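You operate a simulated robot arm through the tools that you are given. There is no shell and no other tool.

The job below is to be done with a simulated robot arm. You get a single attempt, and the scene is never put back.

Task
Press the bush in two stages, 4 mm then 12 mm.
Fine: one stroke a stage, fingers clear of the ram; slide out; its block ends in the purple tray.

It is judged by the outcome, as a careful person would: the job done as asked, and still so three seconds after it is handed in. It fails if anything else is knocked over, pushed out of place, dropped, spilled or broken.

Robot
A 7-joint arm with a two-finger parallel gripper, fixed in place. Base frame: the origin is at the foot of the arm, x ahead of it, y to its left, z up; the work surface is at about z = 0. Units: mm, degrees, N and s.
With the tool pointing down near the work surface it reaches from about 260 to 680 mm from the base axis. Its first joint turns from -166.0 to 166.0 degrees. Payload 2.5 kg.
The TCP is the grasp point between the finger pads, 30 mm short of the fingertips. In the tool frame z runs along the fingers and y along their closing line. Largest opening 94 mm; finger width 28, thickness 10; the body of the gripper, 50 by 96 mm, starts 55 mm behind the TCP.
Orientation is told as [roll, pitch, yaw] about the base's x, y, z axes, in that order, counted from this pose: with the fingers straight down and closing along the base's y, the tool's x points along the base's -x, its y along +y and its z along -z.

Tools
- The arm moves only by the tool play_rows. Its argument "motion" is a list of rows, each a list of 3 entries, a list of its own where there are three numbers: the shift along the tool's x, y, z in units of 400 mm (1.0 is 400 mm), then the turn, a rotation vector about the tool's x, y, z in units of 45 degrees (1.0 is 45 degrees), then the gripper command, from -1 (shut) to 1 (fully open), values between in proportion. In form: [[[dx, dy, dz], [wx, wy, wz], claw], ...]. A call has 1 to 20 rows; each row is the pose to reach, as a shift and turn from the pose commanded when the call began, along the tool's axes at that moment. A call with a number of a shift or a turn outside -1 to 1 is refused whole. A row lasts 0.2 s, in which the tool goes at most 50 mm and 8.6 degrees; a call with a longer step from one row to the next is refused whole, and so is a gripper value outside its range. A pose out of reach is approached as far as the arm can. The call stops where the force on the tool passes 60 N (or 10 N more than at its start, if that is more) or the arm is blocked; 0.2 s more then pass. Each finger travels about 72 mm/s and halts on what it meets, pressing with about 44 N; the grip force reading is that of the motor and also rises with nothing between the fingers. The clock runs only during rows and for 0.2 s after the last one: add rows that repeat a pose to give the fingers time. The reply holds the time, the measured pose of the TCP, the force on the tool along the base axes, the opening and the grip force, in the units named above and with some noise, with the torque about the TCP (base axes, N m) and any sound that the robot's microphone picked up.
- Cameras (640 x 400 px; columns grow to the right, rows downward): "scene" is fixed at [413.7, 642, 797]; the picture's right is [-1.00, 0.03, 0.00], its down [0.02, 0.80, -0.59] and it looks along [-0.02, -0.59, -0.80] (base axes); focal length 300 px, centre (320, 200). "wrist" rides on the gripper at [76, 14, -102] in the tool frame; the picture's right is [-0.18, 0.98, 0.00], its down [-0.75, -0.14, -0.64] and it looks along [-0.63, -0.12, 0.77] (tool axes); focal length 243 px, centre (320, 200). There is no depth. A picture from a camera that has moved, and an enlarged one, comes with that camera's place and axes in the base frame and with its lens. The place of the scene camera against the robot may be out by one fixed shift of up to 18 mm in any direction.
- grab_frame(camera): a new picture of that camera. No time passes.
- enlarge(camera, box): a new picture of the part [left, top, right, bottom] of that camera's present view, enlarged. No time passes.
- sign_off(): hands the job in; it is judged then, once.

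Places have to be worked out from the pictures, the camera data and where the tool is seen. Open the gripper and draw the arm clear of the work before you hand the job in, unless the task says otherwise.

The tools are called after ">>>" as name(argument=value, ...) on one line, values as JSON. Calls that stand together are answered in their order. play_rows: Moves the arm, as the interface text tells. Its arguments: {"type":"object","properties":{"motion":{"type":"array","items":{"type":"array"}}},"required":["motion"]} The other tools are called the same way: grab_frame (camera) takes a picture; enlarge (camera, box) takes an enlarged picture of a part of a camera's view; sign_off () hands the job in.

At the start:

```text
clock: 0.0
eef_pos: [272.9, 275.9, 496.2]
tool_rot: [0.0, 0.0, 0.0]
ft_force: [0.9, -0.6, -0.4]
ft_torque: [0.01, 0.0, 0.01]
opening: 93.7
finger_force: 0.1
```

scene: 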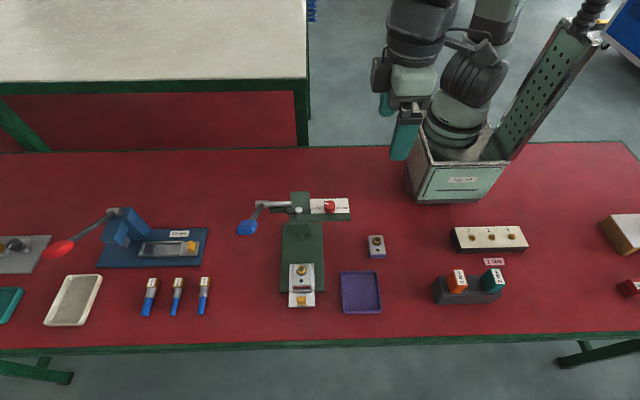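
wrist: 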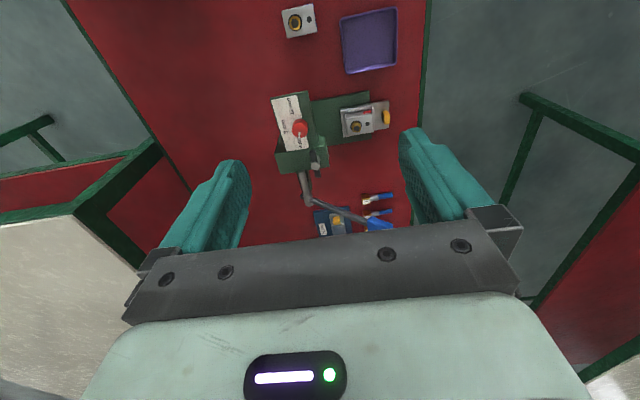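

I start by looking closely at the press in the middle of the table, the tray, and the other parts around it.

>>> enlarge(camera="scene", box=[220, 170, 400, 320])

>>> enlarge(camera="scene", box=[0, 190, 220, 340])

>>> enlarge(camera="scene", box=[420, 200, 640, 320])

>>> enlarge(camera="wrist", box=[240, 0, 440, 240])

```text
2.67 times, centred on (310, 245) of scene
camera zoom: at [413.7, 642.0, 797.0], right [-1.0, 0.03, 0.0], down [0.02, 0.8, -0.59], along [-0.02, -0.59, -0.8], focal length 799 px, centre (347, 80)
```

zoom: 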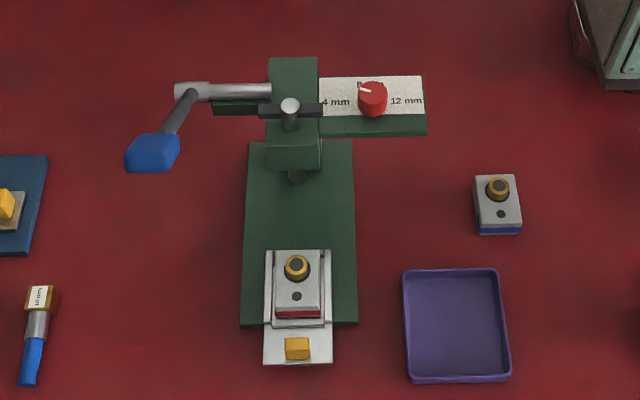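

```text
2.67 times, centred on (110, 265) of scene
camera zoom: at [413.7, 642.0, 797.0], right [-1.0, 0.03, 0.0], down [0.02, 0.8, -0.59], along [-0.02, -0.59, -0.8], focal length 799 px, centre (880, 27)
```

zoom: 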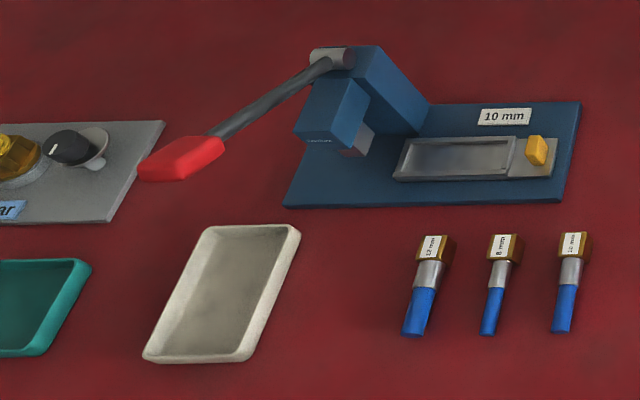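

```text
2.91 times, centred on (530, 260) of scene
camera zoom: at [413.7, 642.0, 797.0], right [-1.0, 0.03, 0.0], down [0.02, 0.8, -0.59], along [-0.02, -0.59, -0.8], focal length 871 px, centre (-291, 26)
```

zoom: 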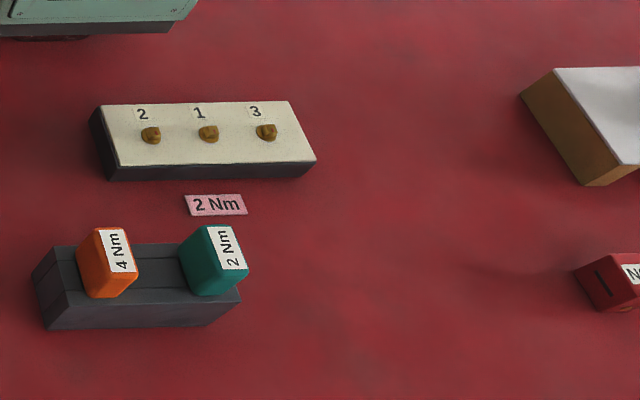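

```text
1.67 times, centred on (340, 120) of wrist
camera zoom: at [195.9, 289.6, 597.2], right [0.18, 0.98, 0.0], down [0.75, -0.14, 0.64], along [0.63, -0.12, -0.77], focal length 404 px, centre (287, 333)
```

zoom: 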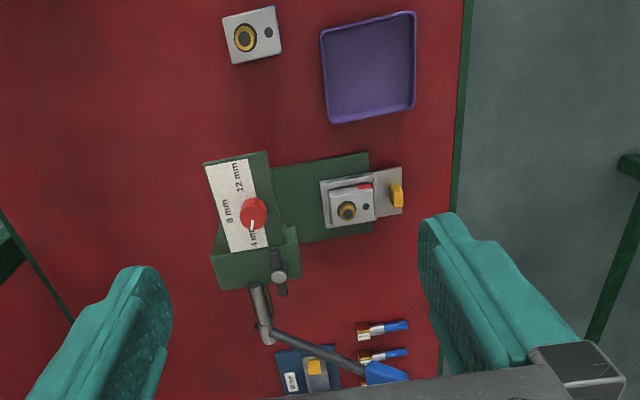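

The press is the green one with a blue-gripped lever, a red dial (4/8/12 mm), and a slide (out now) holding a red-based block. Rough triangulation puts the dial near (351, 227, ~210). I lower the arm for a closer wrist view while staying well above it.

>>> play_rows(motion=[[[0, -0.019, 0.09], [0, 0, 0], 1], [[0, -0.038, 0.18], [0, 0, 0], 1], [[0, -0.057, 0.27], [0, 0, 0], 1], [[0, -0.075, 0.35], [0, 0, 0], 1]])

>>> grab_frame(camera="wrist")

>>> grab_frame(camera="scene")

```text
clock: 1.0
eef_pos: [272.5, 246.7, 355.0]
tool_rot: [-0.1, 0.0, 0.0]
ft_force: [-0.9, 1.2, -0.5]
ft_torque: [-0.03, 0.0, 0.02]
opening: 93.8
finger_force: 0.0
```

```text
taken
camera wrist: at [195.3, 260.8, 457.7], right [0.18, 0.98, 0.0], down [0.75, -0.14, 0.64], along [0.63, -0.12, -0.77], focal length 243 px, centre (320, 200)
```

wrist: 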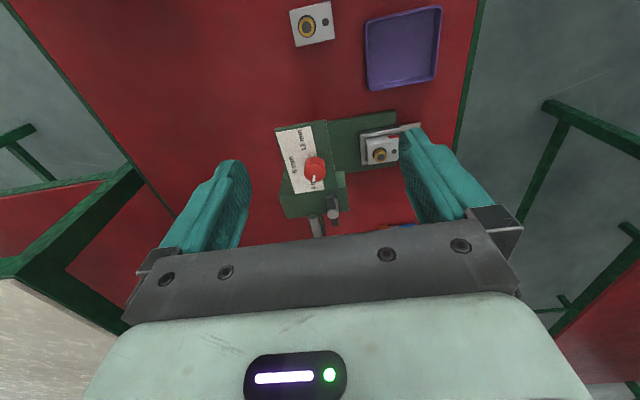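

```text
taken
```

scene: 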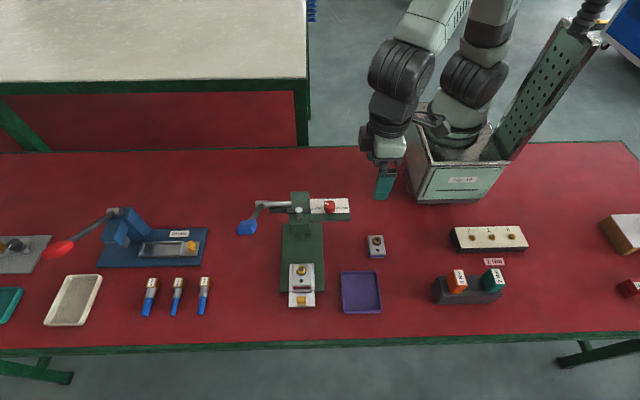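

The wrist view shows the dial face with the pointer. I enlarge it to read the pointer and the markings, and see the fingertips in the scene view to calibrate that camera.

>>> enlarge(camera="wrist", box=[260, 90, 440, 250])

>>> enlarge(camera="scene", box=[340, 120, 440, 220])

>>> enlarge(camera="scene", box=[225, 180, 365, 260])

>>> enlarge(camera="scene", box=[270, 220, 400, 320])

```text
2.50 times, centred on (350, 170) of wrist
camera zoom: at [195.3, 260.8, 457.7], right [0.18, 0.98, 0.0], down [0.75, -0.14, 0.64], along [0.63, -0.12, -0.77], focal length 606 px, centre (245, 275)
```

zoom: 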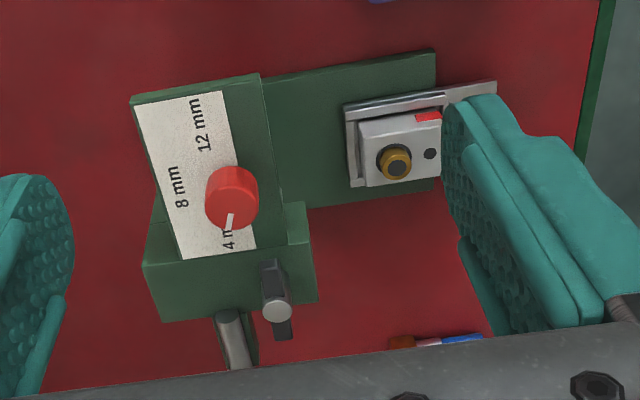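

```text
4.00 times, centred on (390, 170) of scene
camera zoom: at [413.7, 642.0, 797.0], right [-1.0, 0.03, 0.0], down [0.02, 0.8, -0.59], along [-0.02, -0.59, -0.8], focal length 1198 px, centre (40, 320)
```

zoom: 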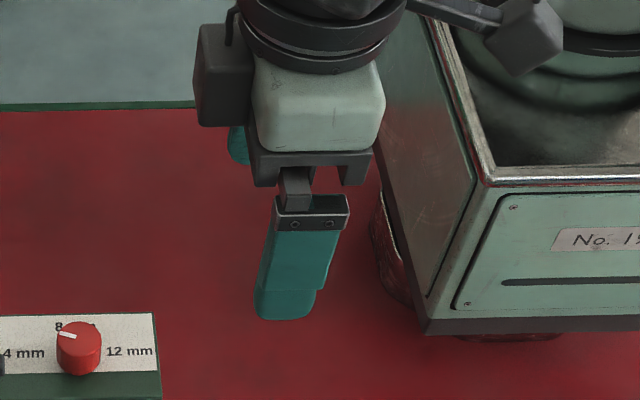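

```text
4.57 times, centred on (295, 220) of scene
camera zoom: at [413.7, 642.0, 797.0], right [-1.0, 0.03, 0.0], down [0.02, 0.8, -0.59], along [-0.02, -0.59, -0.8], focal length 1369 px, centre (434, 109)
```

zoom: 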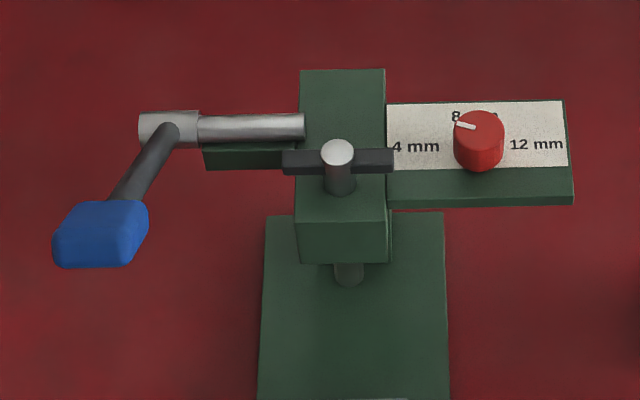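

```text
4.00 times, centred on (335, 270) of scene
camera zoom: at [413.7, 642.0, 797.0], right [-1.0, 0.03, 0.0], down [0.02, 0.8, -0.59], along [-0.02, -0.59, -0.8], focal length 1198 px, centre (260, -80)
```

zoom: 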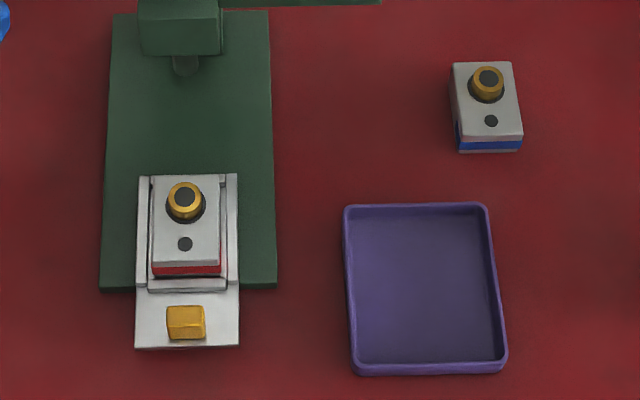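

The dial pointer seems to be towards "4 mm", but I want better views before touching anything. I move over to the slide side, staying above z≈260, to look at the block and slide up close.

>>> play_rows(motion=[[[-0.059, 0.045, 0.02], [0, 0, 0], 1], [[-0.118, 0.09, 0.06], [0, 0, 0], 1], [[-0.177, 0.135, 0.12], [0, 0, 0], 1], [[-0.236, 0.18, 0.18], [0, 0, 0], 1], [[-0.294, 0.223, 0.2375], [0, 0, 0], 1]])

>>> grab_frame(camera="wrist")

>>> enlarge(camera="wrist", box=[220, 0, 420, 200])

```text
clock: 2.2
eef_pos: [388.1, 335.9, 259.1]
tool_rot: [0.0, -0.1, 0.0]
ft_force: [-0.1, 0.3, -0.4]
ft_torque: [0.04, 0.01, 0.01]
opening: 94.2
finger_force: 0.1
```

```text
taken
camera wrist: at [312.0, 349.9, 361.4], right [0.18, 0.98, 0.0], down [0.75, -0.14, 0.64], along [0.63, -0.12, -0.77], focal length 243 px, centre (320, 200)
```

wrist: 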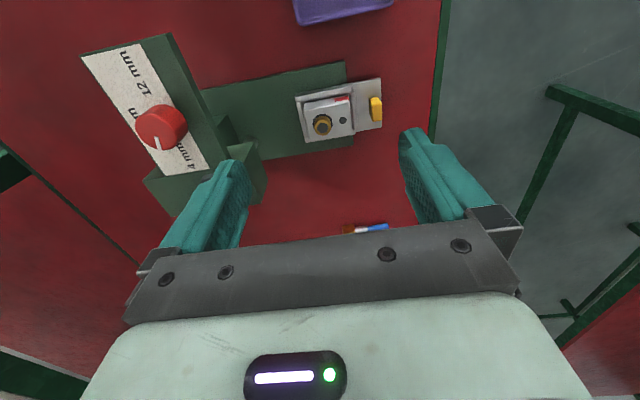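

```text
2.00 times, centred on (320, 100) of wrist
camera zoom: at [312.0, 349.9, 361.4], right [0.18, 0.98, 0.0], down [0.75, -0.14, 0.64], along [0.63, -0.12, -0.77], focal length 485 px, centre (320, 400)
```

zoom: 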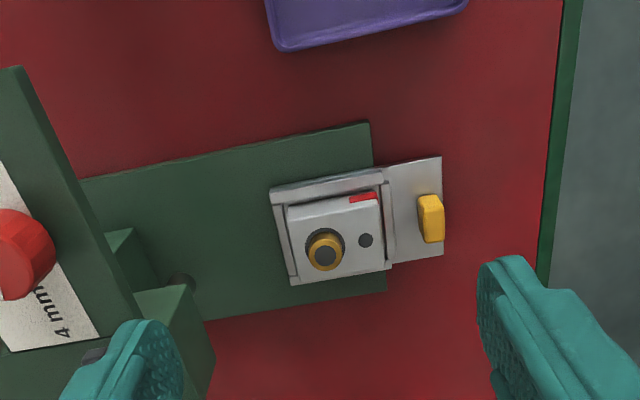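

The block (red mark) sits in the slide's nest, with its yellow tab facing +y. I enlarge the dial in this view to measure the pointer angle.

>>> enlarge(camera="wrist", box=[70, 20, 270, 220])

>>> enlarge(camera="wrist", box=[280, 60, 400, 150])

```text
2.00 times, centred on (170, 120) of wrist
camera zoom: at [312.0, 349.9, 361.4], right [0.18, 0.98, 0.0], down [0.75, -0.14, 0.64], along [0.63, -0.12, -0.77], focal length 485 px, centre (620, 360)
```

zoom: 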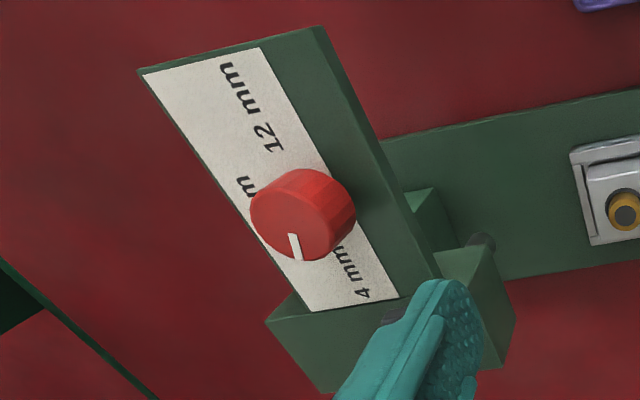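

```text
4.44 times, centred on (340, 105) of wrist
camera zoom: at [312.0, 349.9, 361.4], right [0.18, 0.98, 0.0], down [0.75, -0.14, 0.64], along [0.63, -0.12, -0.77], focal length 1078 px, centre (231, 622)
```

zoom: 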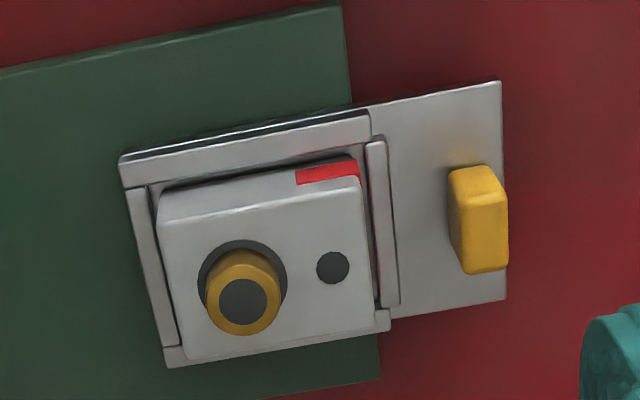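

The pointer reads about 19° off the +x axis, near "4 mm", but I want a straight-down look to be sure. I raise first, then tilt the tool 39° so the wrist camera looks straight down on the dial.

>>> play_rows(motion=[[[0, 0, -0.1], [0, 0, 0], 1], [[0, 0, -0.2], [0, 0.1, 0], 1], [[0.02, -0.06, -0.24], [0, 0.25, 0], 1], [[0.045, -0.13, -0.24], [0, 0.42, 0], 1], [[0.07, -0.2, -0.24], [0, 0.6, 0], 1], [[0.085, -0.24, -0.24], [0, 0.75, 0], 1], [[0.0925, -0.2625, -0.24], [0, 0.867, 0], 1]])

>>> grab_frame(camera="wrist")

>>> enlarge(camera="wrist", box=[250, 110, 410, 250])

```text
clock: 3.8
eef_pos: [351.2, 229.8, 356.6]
tool_rot: [0.0, 39.0, 0.0]
ft_force: [-0.7, 0.2, 0.0]
ft_torque: [-0.03, 0.0, 0.04]
opening: 93.8
finger_force: 0.0
```

```text
taken
camera wrist: at [356.3, 243.0, 484.4], right [0.14, 0.98, -0.12], down [0.99, -0.14, 0.02], along [0.01, -0.12, -0.99], focal length 243 px, centre (320, 200)
```

wrist: 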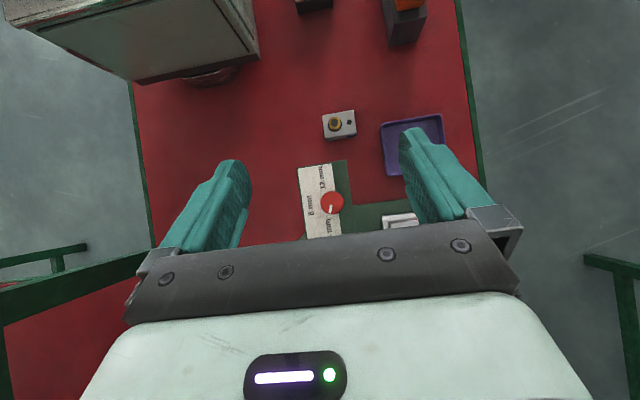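

```text
2.86 times, centred on (330, 180) of wrist
camera zoom: at [356.3, 243.0, 484.4], right [0.14, 0.98, -0.12], down [0.99, -0.14, 0.02], along [0.01, -0.12, -0.99], focal length 693 px, centre (291, 257)
```

zoom: 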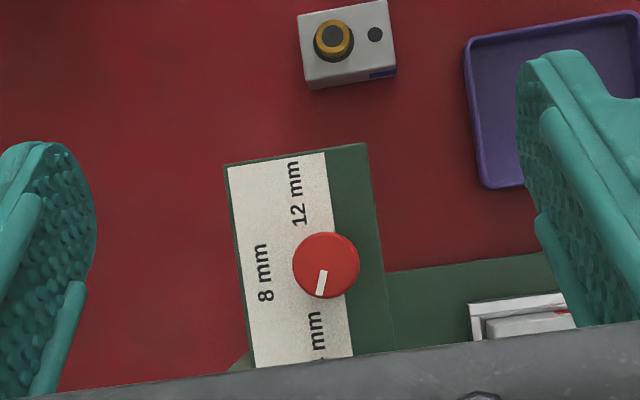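

From directly above, the pointer is at about −19° from +x, lined up with "4 mm" (mirror of "12 mm" at about −160°). So the dial is already set for stage one. Combined views put the knob centre near (363, 222), top z≈198, label plate z≈168. Next I undo the tilt and go round to view the lever and slide from the front.

>>> play_rows(motion=[[[0.02, 0, -0.03], [0, -0.18, 0], 1], [[0.04, 0, -0.05], [0, -0.36, 0], 1], [[0.047, 0, -0.058], [0, -0.54, 0], 1], [[0.047, 0, -0.058], [0, -0.71, 0], 1], [[0.047, 0, -0.058], [0, -0.867, 0], 1]])

```text
clock: 5.0
eef_pos: [353.1, 230.7, 385.8]
tool_rot: [-0.1, -0.1, 0.0]
ft_force: [0.2, -0.1, 0.1]
ft_torque: [0.02, -0.01, 0.0]
opening: 93.8
finger_force: 0.0
```

Now I swing yaw by −45° while moving toward the front of the press, staying high.

>>> play_rows(motion=[[[-0.02, 0.035, -0.01], [0, 0, 0.166], 1], [[-0.05, 0.07, -0.0125], [0, 0, 0.333], 1], [[-0.08, 0.105, -0.0125], [0, 0, 0.5], 1], [[-0.11, 0.14, -0.0125], [0, 0, 0.666], 1], [[-0.14, 0.175, -0.0125], [0, 0, 0.833], 1], [[-0.17, 0.21, -0.0125], [0, 0, 1.0], 1]])

```text
clock: 6.4
eef_pos: [420.0, 314.9, 392.0]
tool_rot: [0.0, 0.1, -45.2]
ft_force: [0.7, -0.6, -0.5]
ft_torque: [-0.03, 0.01, -0.02]
opening: 94.0
finger_force: 0.0
```

Yaw works as expected. I continue with the second 45° turn and move out to the front.

>>> play_rows(motion=[[[0.005, 0.046, 0], [0, 0, 0.166], 1], [[0.01, 0.092, 0], [0, 0, 0.333], 1], [[0.014, 0.138, 0], [0, 0, 0.5], 1], [[0.018, 0.184, 0.005], [0, 0, 0.666], 1], [[0.022, 0.23, 0.01], [0, 0, 0.833], 1], [[0.0265, 0.274, 0.0175], [0, 0, 1.0], 1]])

>>> grab_frame(camera="wrist")

>>> enlarge(camera="wrist", box=[220, 60, 420, 230])

```text
clock: 7.8
eef_pos: [491.8, 395.9, 384.9]
tool_rot: [0.0, 0.0, -90.3]
ft_force: [-0.2, -0.1, 0.2]
ft_torque: [-0.01, -0.02, 0.03]
opening: 94.0
finger_force: 0.0
```

```text
taken
camera wrist: at [505.0, 473.2, 486.7], right [0.98, -0.19, 0.0], down [-0.14, -0.75, 0.64], along [-0.12, -0.63, -0.77], focal length 243 px, centre (320, 200)
```

wrist: 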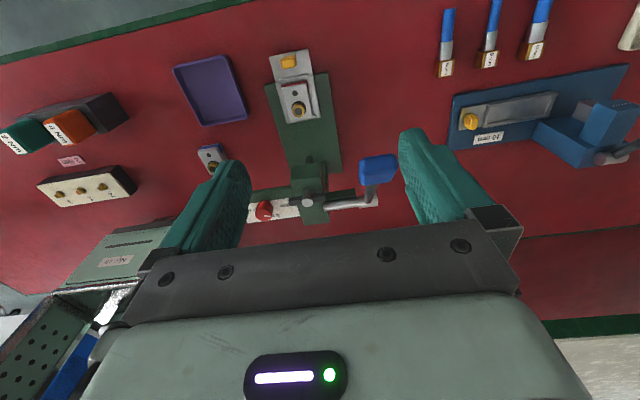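

```text
2.35 times, centred on (320, 145) of wrist
camera zoom: at [505.0, 473.2, 486.7], right [0.98, -0.19, 0.0], down [-0.14, -0.75, 0.64], along [-0.12, -0.63, -0.77], focal length 571 px, centre (320, 329)
```

zoom: 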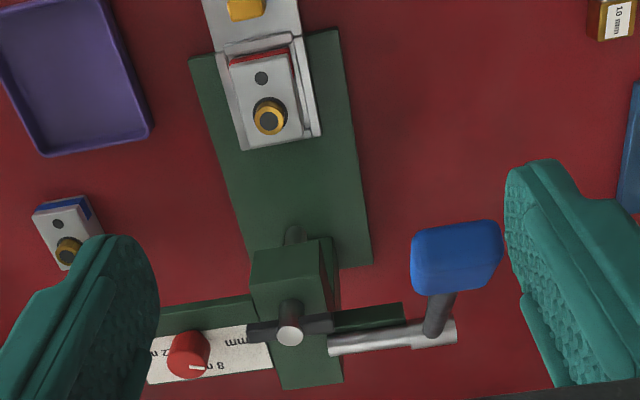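

Triangulating from these views: lever shaft axis about y≈194, z≈170 at x≈537; blue grip centre about (535, 338, 285), i.e. lever ~39° above horizontal; yellow tab about (438, 401, 37); ram at (439, 234). Let me check the arm's shape in the scene view and zoom in on the tab and grip.

>>> grab_frame(camera="scene")

>>> enlarge(camera="wrist", box=[255, 35, 355, 135])

>>> enlarge(camera="wrist", box=[280, 140, 410, 230])

>>> enlarge(camera="scene", box=[230, 180, 370, 320])

```text
taken
```

scene: 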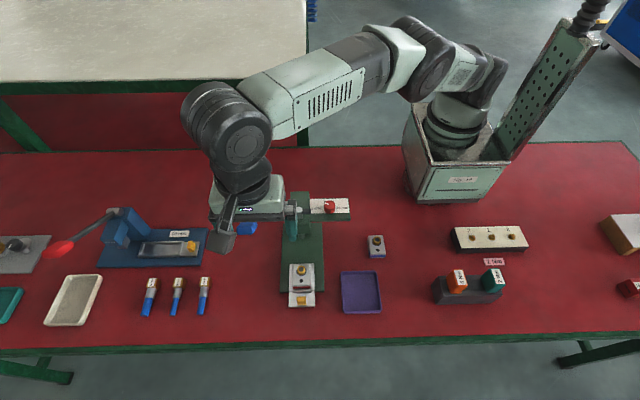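

```text
4.00 times, centred on (305, 85) of wrist
camera zoom: at [505.0, 473.2, 486.7], right [0.98, -0.19, 0.0], down [-0.14, -0.75, 0.64], along [-0.12, -0.63, -0.77], focal length 970 px, centre (380, 660)
```

zoom: 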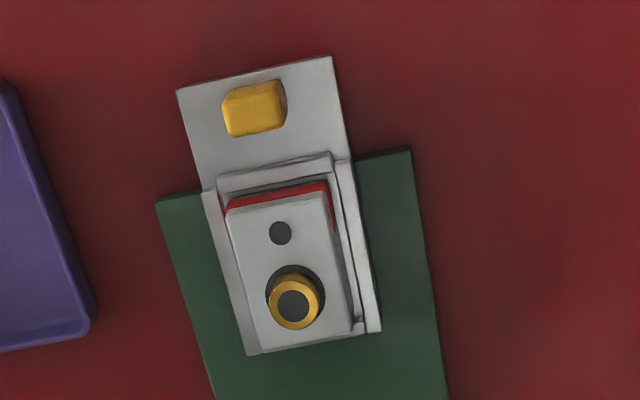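

```text
4.44 times, centred on (345, 185) of wrist
camera zoom: at [505.0, 473.2, 486.7], right [0.98, -0.19, 0.0], down [-0.14, -0.75, 0.64], along [-0.12, -0.63, -0.77], focal length 1078 px, centre (209, 267)
```

zoom: 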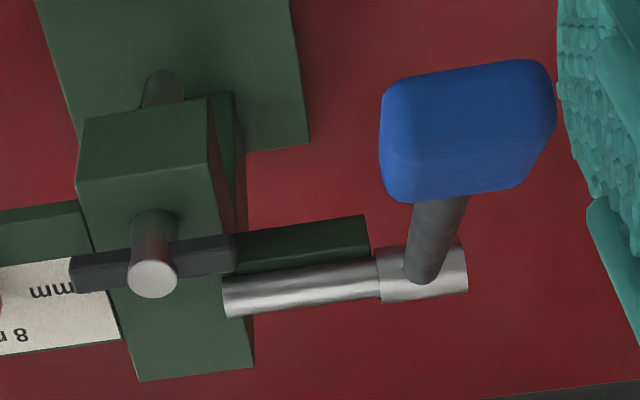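

```text
2.86 times, centred on (300, 250) of scene
camera zoom: at [413.7, 642.0, 797.0], right [-1.0, 0.03, 0.0], down [0.02, 0.8, -0.59], along [-0.02, -0.59, -0.8], focal length 856 px, centre (377, 57)
```

zoom: 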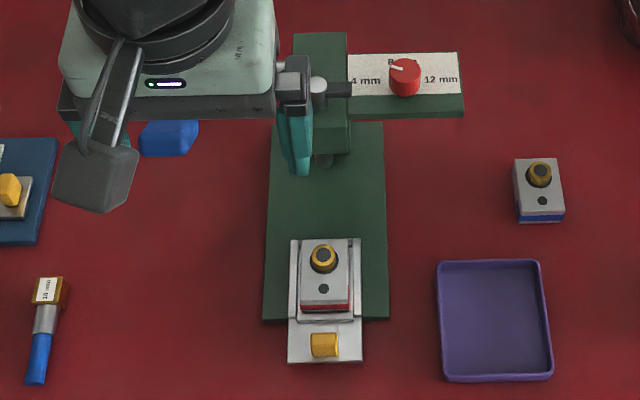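

The tab centre is about (439, 401) with the slide plate top at z≈17, and there are no obstacles near it. I move sideways off the lever first, then descend above the tab with the fingers half open, closing along x.

>>> play_rows(motion=[[[0.008, -0.066, 0], [0, 0, 0], 0.5], [[0.0153, -0.132, 0], [0, 0, 0], 0.3], [[0.0153, -0.132, 0.1], [0, 0, 0], 0.3], [[0.0153, -0.132, 0.2], [0, 0, 0], 0.3], [[0.0153, -0.132, 0.3], [0, 0, 0], 0.3], [[0.0153, -0.132, 0.4], [0, 0, 0], 0.3], [[0.0153, -0.132, 0.5], [0, 0, 0], 0.3], [[0.0153, -0.132, 0.585], [0, 0, 0], 0.3]])

>>> grab_frame(camera="wrist")

>>> grab_frame(camera="scene")

```text
clock: 9.6
eef_pos: [438.9, 405.4, 149.9]
tool_rot: [-0.1, 0.0, -90.1]
ft_force: [0.3, -0.3, -0.5]
ft_torque: [0.0, -0.03, 0.0]
opening: 61.1
finger_force: 0.1
```

```text
taken
camera wrist: at [451.8, 481.4, 252.4], right [0.98, -0.19, 0.0], down [-0.14, -0.75, 0.64], along [-0.12, -0.63, -0.77], focal length 243 px, centre (320, 200)
```

wrist: 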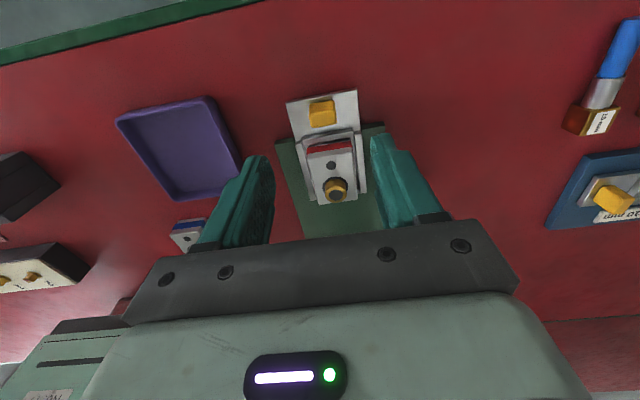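

```text
taken
```

scene: 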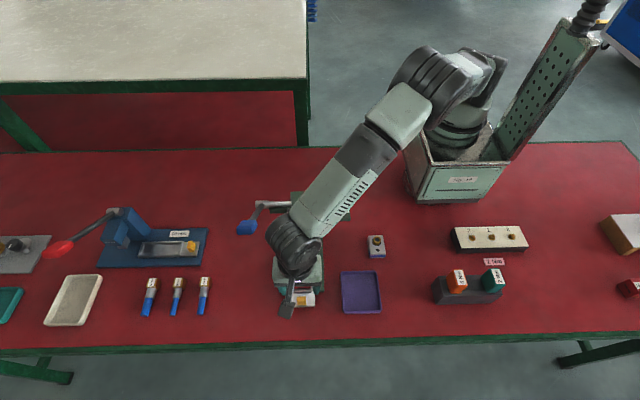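

The tab is right below at about (438, 402), and the forearm passes well above the press. I tilt the fingers 10° toward −y so the wrist keeps further from the ram head later, and descend to tip height just above the slide plate.

>>> play_rows(motion=[[[0.0075, 0, 0.05], [0, -0.111, 0], 0.3], [[0.0075, 0, 0.1], [0, -0.222, 0], 0.2], [[0.0075, 0, 0.16], [0, -0.222, 0], 0.1], [[0.0075, 0, 0.21], [0, -0.222, 0], 0.1], [[0.0075, 0, 0.235], [0, -0.222, 0], 0.1], [[0.0075, 0, 0.235], [0, -0.222, 0], 0.1]])

>>> grab_frame(camera="wrist")

>>> enlarge(camera="scene", box=[230, 200, 350, 330])

```text
clock: 11.0
eef_pos: [438.4, 407.8, 57.8]
tool_rot: [0.0, -10.0, -89.9]
ft_force: [-0.4, -0.3, -0.1]
ft_torque: [-0.01, -0.02, 0.03]
opening: 51.6
finger_force: 0.0
```

```text
taken
camera wrist: at [452.1, 500.7, 145.3], right [0.98, -0.18, 0.03], down [-0.14, -0.63, 0.76], along [-0.12, -0.75, -0.65], focal length 243 px, centre (320, 200)
```

wrist: 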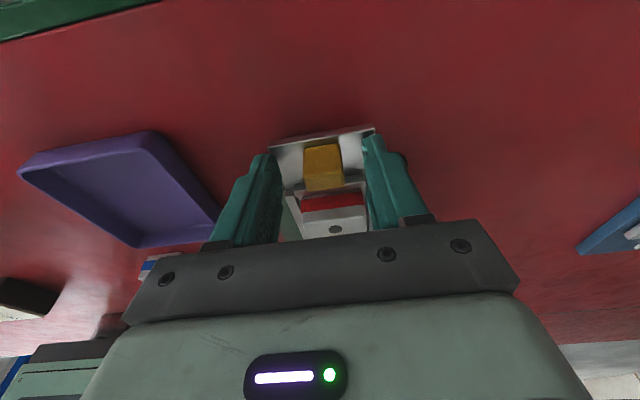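

```text
3.08 times, centred on (290, 265) of scene
camera zoom: at [413.7, 642.0, 797.0], right [-1.0, 0.03, 0.0], down [0.02, 0.8, -0.59], along [-0.02, -0.59, -0.8], focal length 922 px, centre (412, 0)
```

zoom: 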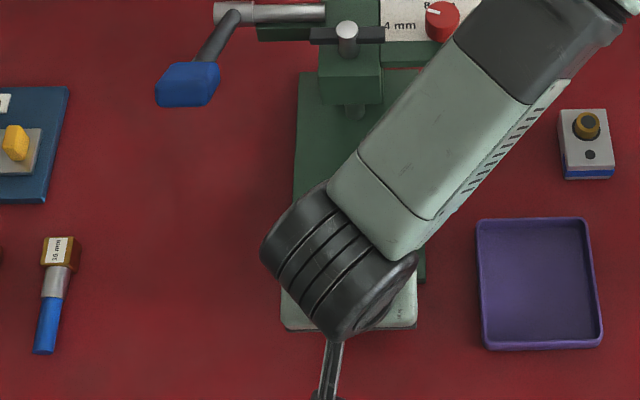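

The tab sits between the fingers. I zoom in to check the finger depth and alignment before closing.

>>> enlarge(camera="wrist", box=[230, 110, 420, 250])

```text
2.86 times, centred on (325, 180) of wrist
camera zoom: at [452.1, 500.7, 145.3], right [0.98, -0.18, 0.03], down [-0.14, -0.63, 0.76], along [-0.12, -0.75, -0.65], focal length 693 px, centre (306, 257)
```

zoom: 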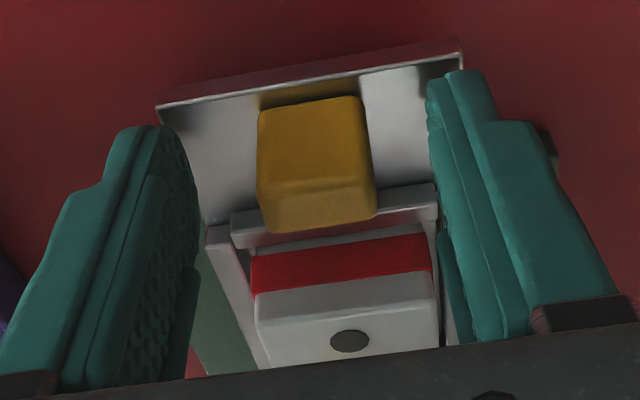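

Tab is centred with ~10 mm overlap; I lower 4 mm more and close on it.

>>> play_rows(motion=[[[0, 0, 0.01], [0, 0, 0], 0.1], [[0, 0, 0.01], [0, 0, 0], -1], [[0, 0, 0.01], [0, 0, 0], -1], [[0, 0, 0.01], [0, 0, 0], -1]])

>>> enlarge(camera="wrist", box=[230, 110, 420, 250])

```text
clock: 12.0
eef_pos: [440.1, 406.9, 53.0]
tool_rot: [0.2, -10.0, -90.1]
ft_force: [19.8, 0.8, -7.1]
ft_torque: [0.34, 0.43, 0.11]
opening: 23.8
finger_force: 44.7
```

```text
2.86 times, centred on (325, 180) of wrist
camera zoom: at [453.5, 499.1, 140.5], right [0.98, -0.18, 0.04], down [-0.14, -0.63, 0.76], along [-0.12, -0.75, -0.65], focal length 693 px, centre (306, 257)
```

zoom: 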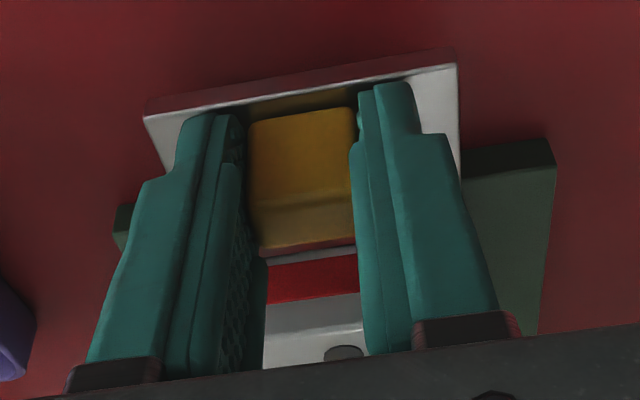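

Firm grip at 23.8 mm opening with a slight x side force, so I shift 1.5 mm in +x and begin pushing the slide in −y gently, 40 mm first.

>>> play_rows(motion=[[[0, 0.0037, 0], [0, 0, 0], -1], [[-0.0123, 0.0037, 0.0022], [0, 0, 0], -1], [[-0.0246, 0.0037, 0.0043], [0, 0, 0], -1], [[-0.0492, 0.0037, 0.0087], [0, 0, 0], -1], [[-0.0739, 0.0037, 0.013], [0, 0, 0], -1], [[-0.0985, 0.0037, 0.0174], [0, 0, 0], -1]])

>>> grab_frame(camera="wrist")

>>> grab_frame(camera="scene")

```text
clock: 13.4
eef_pos: [439.0, 367.4, 51.4]
tool_rot: [0.1, -9.8, -90.0]
ft_force: [-4.9, 0.9, 37.1]
ft_torque: [0.37, 0.44, 0.0]
opening: 23.5
finger_force: 44.6
```

```text
taken
camera wrist: at [453.7, 459.8, 140.3], right [0.98, -0.18, 0.03], down [-0.14, -0.63, 0.76], along [-0.12, -0.75, -0.65], focal length 243 px, centre (320, 200)
```

wrist: 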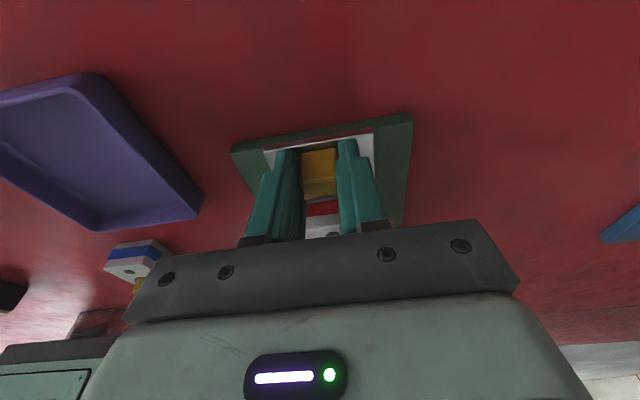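

```text
taken
```

scene: 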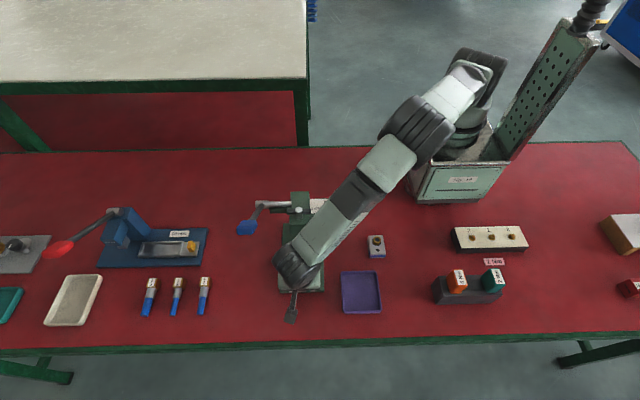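

The slide moves with the tab, with ~37 N downward load building up, so I raise 1.5 mm while pushing another 40 mm.

>>> play_rows(motion=[[[-0.0006, 0, -0.0037], [0, 0, 0], -1], [[-0.0129, 0, -0.0015], [0, 0, 0], -1], [[-0.0375, 0, 0.0028], [0, 0, 0], -1], [[-0.0621, 0, 0.0071], [0, 0, 0], -1], [[-0.0868, 0, 0.0115], [0, 0, 0], -1], [[-0.0991, 0, 0.0137], [0, 0, 0], -1]])

>>> grab_frame(camera="wrist")

>>> grab_frame(camera="scene")

```text
clock: 14.8
eef_pos: [440.1, 325.7, 51.5]
tool_rot: [-0.2, -10.0, -90.0]
ft_force: [-3.5, 0.3, 1.0]
ft_torque: [-0.15, -0.74, -0.15]
opening: 23.8
finger_force: 45.5
```

```text
taken
camera wrist: at [454.1, 418.4, 139.7], right [0.98, -0.18, 0.03], down [-0.14, -0.63, 0.76], along [-0.12, -0.76, -0.64], focal length 243 px, centre (320, 200)
```

wrist: 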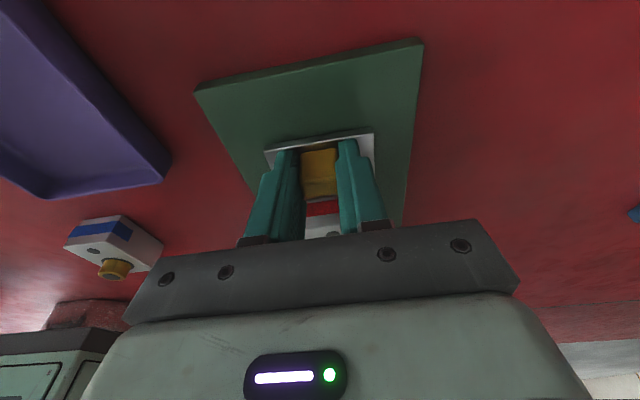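

```text
taken
```

scene: 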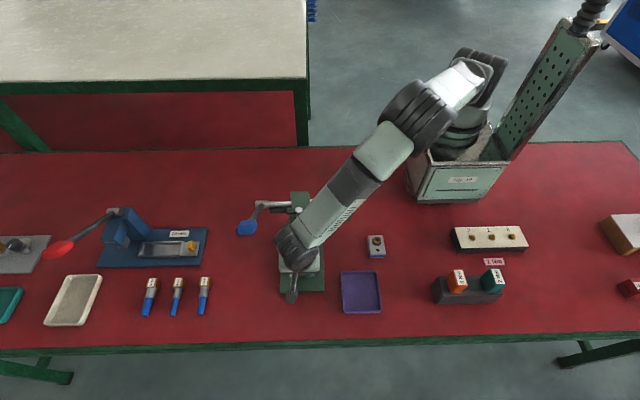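

81 mm in; the stop should come around 95 mm. I push on slowly, 3 mm then 2 mm per row, watching the force.

>>> play_rows(motion=[[[-0.0074, 0, 0.0013], [0, 0, 0], -1], [[-0.0148, 0, 0.0026], [0, 0, 0], -1], [[-0.0222, 0, 0.0039], [0, 0, 0], -1], [[-0.0271, 0, 0.0048], [0, 0, 0], -1], [[-0.032, 0, 0.0056], [0, 0, 0], -1]])

>>> enlarge(camera="scene", box=[230, 180, 370, 320])

```text
clock: 16.0
eef_pos: [440.0, 313.8, 52.3]
tool_rot: [-0.2, -10.0, -90.1]
ft_force: [-6.2, -0.8, -1.6]
ft_torque: [-1.18, -0.2, 0.15]
opening: 23.9
finger_force: 44.5
```

```text
2.86 times, centred on (300, 250) of scene
camera zoom: at [413.7, 642.0, 797.0], right [-1.0, 0.03, 0.0], down [0.02, 0.8, -0.59], along [-0.02, -0.59, -0.8], focal length 856 px, centre (377, 57)
```

zoom: 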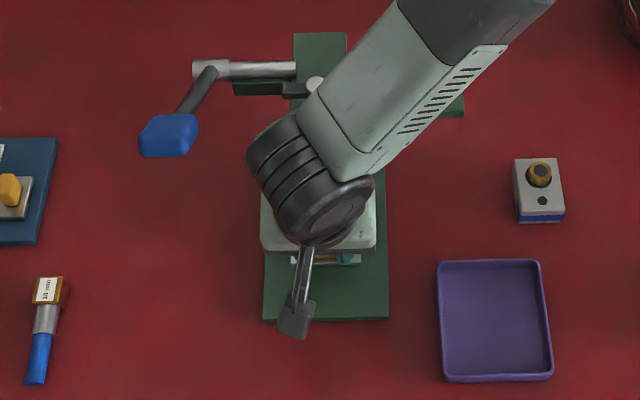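

No stop yet at 93 mm of travel; I continue 1.5–2 mm per row to find the end stop.

>>> play_rows(motion=[[[-0.0037, 0, 0.0006], [0, 0, 0], -1], [[-0.0074, 0, 0.0013], [0, 0, 0], -1], [[-0.0111, 0, 0.002], [0, 0, 0], -1], [[-0.0148, 0, 0.0026], [0, 0, 0], -1], [[-0.0185, 0, 0.0033], [0, 0, 0], -1]])

```text
clock: 17.2
eef_pos: [440.4, 310.6, 53.6]
tool_rot: [0.1, -9.5, -89.8]
ft_force: [1.3, 29.4, -16.3]
ft_torque: [0.48, 0.47, -0.27]
opening: 23.7
finger_force: 45.1
```

+29 N in y with no further motion: the slide is at its end stop, 96 mm in, which puts the bush under the ram. I relax the push by ~3.5 mm of command, then open the fingers to 52 mm and check.

>>> play_rows(motion=[[[0.0085, 0, -0.0015], [0, 0, 0], -1], [[0.0085, 0, -0.0015], [0, 0, 0], -0.3], [[0.0085, 0, -0.0015], [0, 0, 0], 0.1], [[0.0085, 0, -0.0015], [0, 0, 0], 0.1]])

>>> enlarge(camera="wrist", box=[230, 110, 420, 250])

```text
clock: 18.2
eef_pos: [440.6, 309.2, 54.0]
tool_rot: [-0.1, -9.9, -90.2]
ft_force: [0.1, -0.7, -0.3]
ft_torque: [0.01, 0.02, 0.01]
opening: 51.7
finger_force: 0.1
```

```text
2.86 times, centred on (325, 180) of wrist
camera zoom: at [453.6, 402.5, 140.7], right [0.98, -0.18, 0.03], down [-0.14, -0.63, 0.76], along [-0.12, -0.75, -0.65], focal length 693 px, centre (306, 257)
```

zoom: 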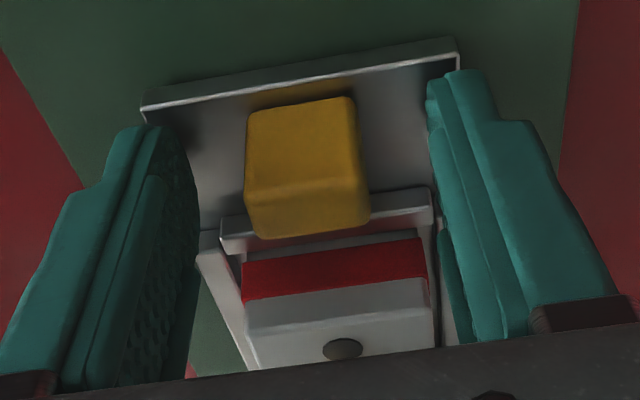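

Released cleanly. I retract along the tool axis (up and away from the ram) and view the slide position under the ram.

>>> play_rows(motion=[[[0, 0, -0.05], [0, 0, 0], 0.1], [[0.02, 0, -0.15], [0, 0, 0], 0.1], [[0.12, 0, -0.22], [0, 0, 0], 0.1], [[0.22, 0, -0.25], [0, 0, 0], 0.1], [[0.27, 0, -0.25], [0, 0, 0], 0.1]])

>>> grab_frame(camera="wrist")

>>> enlarge(camera="scene", box=[230, 180, 370, 320])

```text
clock: 19.4
eef_pos: [438.1, 431.1, 132.8]
tool_rot: [0.0, -10.1, -90.1]
ft_force: [0.1, -0.3, 0.2]
ft_torque: [0.02, 0.0, -0.03]
opening: 51.7
finger_force: 0.0
```

```text
taken
camera wrist: at [452.5, 523.6, 219.7], right [0.98, -0.18, 0.03], down [-0.14, -0.63, 0.76], along [-0.12, -0.75, -0.65], focal length 243 px, centre (320, 200)
```

wrist: 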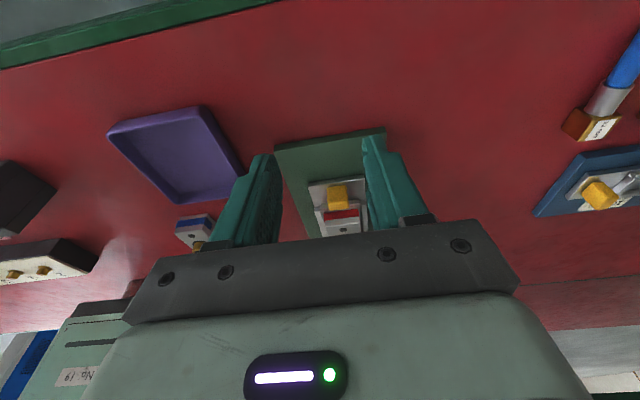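

```text
2.86 times, centred on (300, 250) of scene
camera zoom: at [413.7, 642.0, 797.0], right [-1.0, 0.03, 0.0], down [0.02, 0.8, -0.59], along [-0.02, -0.59, -0.8], focal length 856 px, centre (377, 57)
```

zoom: 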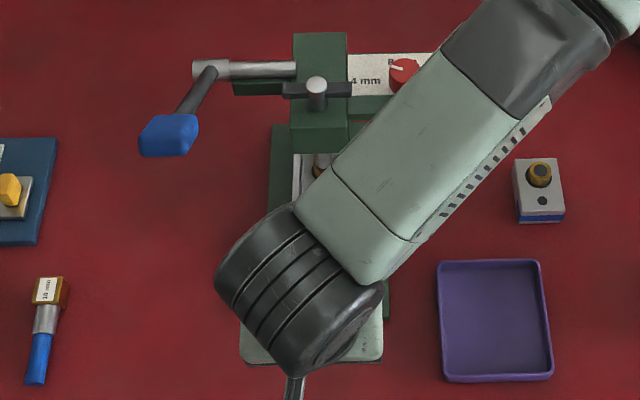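

The slide is in and the block is under the head. Refined scene-camera offset (−12, +7.5) gives the lever pivot at about (536, 195, 171) and the grip centre near (535.5, 339, 290). I rise straight up and level the tool first.

>>> play_rows(motion=[[[-0.02, 0, -0.107], [0, 0.05, 0], 0.3], [[-0.05, 0, -0.215], [0, 0.1, 0], 0.3], [[-0.08, 0, -0.322], [0, 0.15, 0], 0.3], [[-0.11, 0, -0.43], [0, 0.2, 0], 0.3], [[-0.14, 0, -0.537], [0, 0.222, 0], 0.3], [[-0.164, 0, -0.644], [0, 0.222, 0], 0.3]])

>>> enlarge(camera="scene", box=[230, 180, 370, 320])

>>> grab_frame(camera="wrist")

```text
clock: 20.8
eef_pos: [439.6, 413.1, 399.9]
tool_rot: [0.0, 0.0, -90.1]
ft_force: [-0.7, -0.2, -1.3]
ft_torque: [-0.01, 0.01, 0.0]
opening: 61.0
finger_force: 0.0
```

```text
2.86 times, centred on (300, 250) of scene
camera zoom: at [413.7, 642.0, 797.0], right [-1.0, 0.03, 0.0], down [0.02, 0.8, -0.59], along [-0.02, -0.59, -0.8], focal length 856 px, centre (377, 57)
```

zoom: 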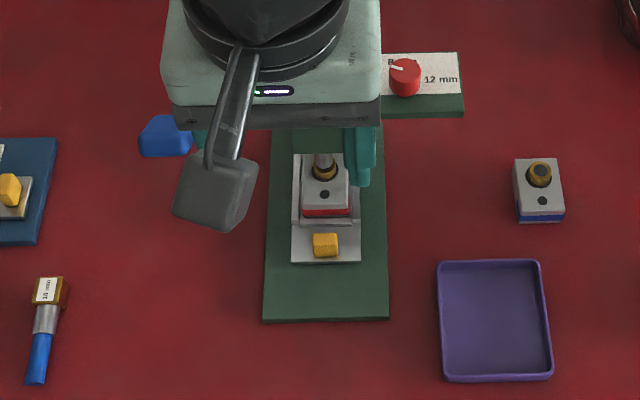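

```text
taken
camera wrist: at [453.6, 489.6, 502.4], right [0.98, -0.19, 0.0], down [-0.14, -0.75, 0.64], along [-0.12, -0.63, -0.77], focal length 243 px, centre (320, 200)
```

wrist: 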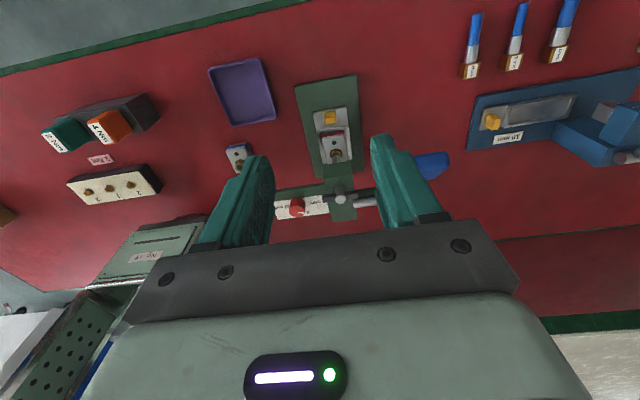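

The ram appears right over the bush. I check alignment closely and the lever grip from here.

>>> enlarge(camera="wrist", box=[280, 70, 380, 220])

>>> enlarge(camera="scene", box=[280, 215, 340, 275])

```text
2.67 times, centred on (330, 145) of wrist
camera zoom: at [453.6, 489.6, 502.4], right [0.98, -0.19, 0.0], down [-0.14, -0.75, 0.64], along [-0.12, -0.63, -0.77], focal length 647 px, centre (293, 347)
```

zoom: 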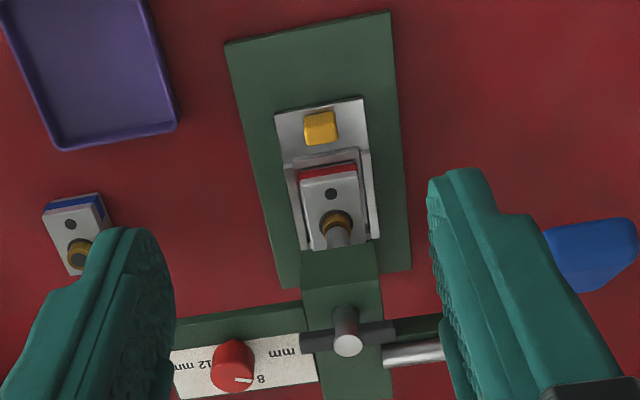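

```text
6.67 times, centred on (310, 245) of scene
camera zoom: at [413.7, 642.0, 797.0], right [-1.0, 0.03, 0.0], down [0.02, 0.8, -0.59], along [-0.02, -0.59, -0.8], focal length 1997 px, centre (387, -100)
```

zoom: 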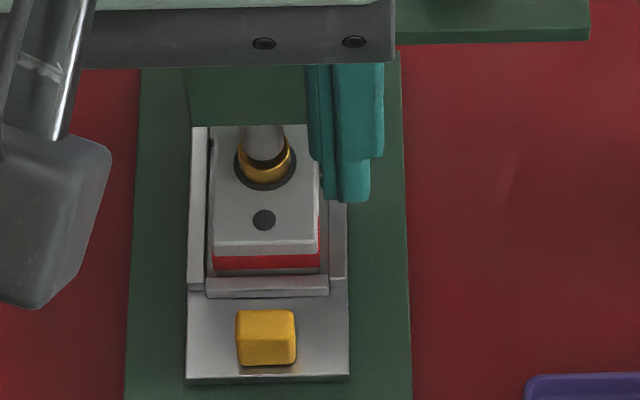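

Aligned. Now I move above the blue lever grip with ~50 mm clearance and look down on it.

>>> play_rows(motion=[[[-0.045, 0.06, 0.005], [0, 0, 0], 0.3], [[-0.09, 0.12, 0.01], [0, 0, 0], 0.3], [[-0.135, 0.18, 0.015], [0, 0, 0], 0.3], [[-0.185, 0.24, 0.02], [0, 0, 0], 0.3]])

>>> grab_frame(camera="wrist")

>>> grab_frame(camera="scene")

>>> enlarge(camera="wrist", box=[230, 100, 420, 240])

```text
clock: 21.8
eef_pos: [536.6, 338.9, 392.7]
tool_rot: [0.0, 0.0, -90.1]
ft_force: [1.1, 0.6, -0.3]
ft_torque: [0.0, -0.02, -0.02]
opening: 61.0
finger_force: 0.1
```

```text
taken
camera wrist: at [550.0, 414.7, 494.9], right [0.98, -0.18, 0.0], down [-0.14, -0.75, 0.64], along [-0.12, -0.63, -0.77], focal length 243 px, centre (320, 200)
```

wrist: 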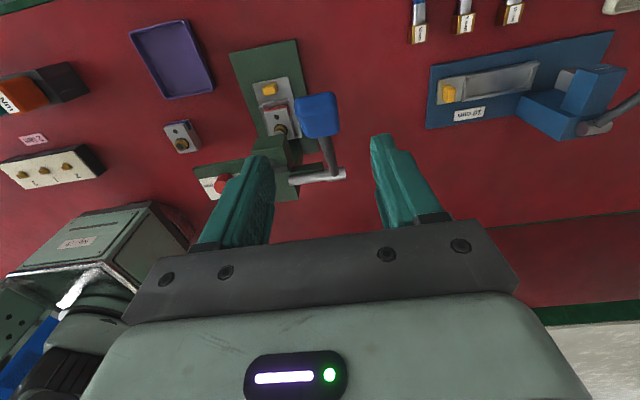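

```text
taken
```

scene: 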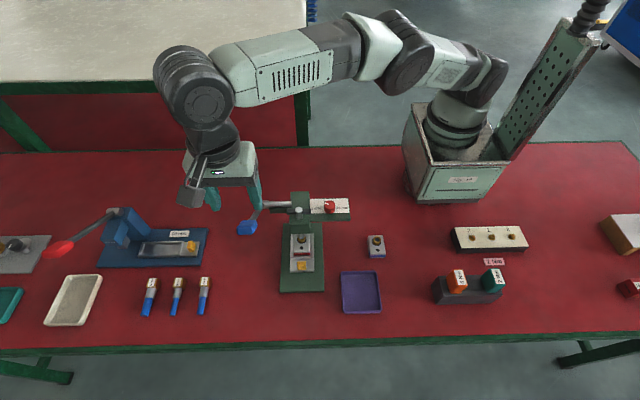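

```text
2.86 times, centred on (325, 170) of wrist
camera zoom: at [550.0, 414.7, 494.9], right [0.98, -0.18, 0.0], down [-0.14, -0.75, 0.64], along [-0.12, -0.63, -0.77], focal length 693 px, centre (306, 286)
```

zoom: 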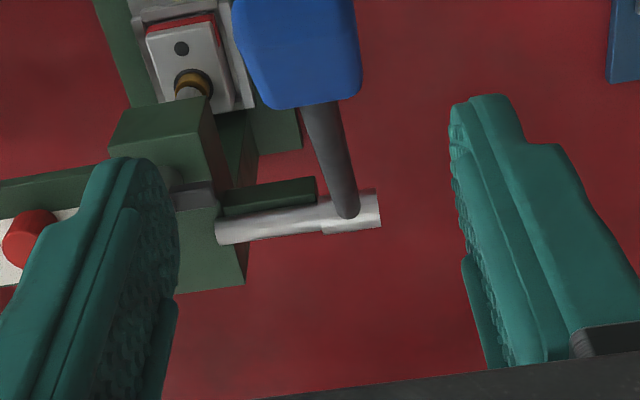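

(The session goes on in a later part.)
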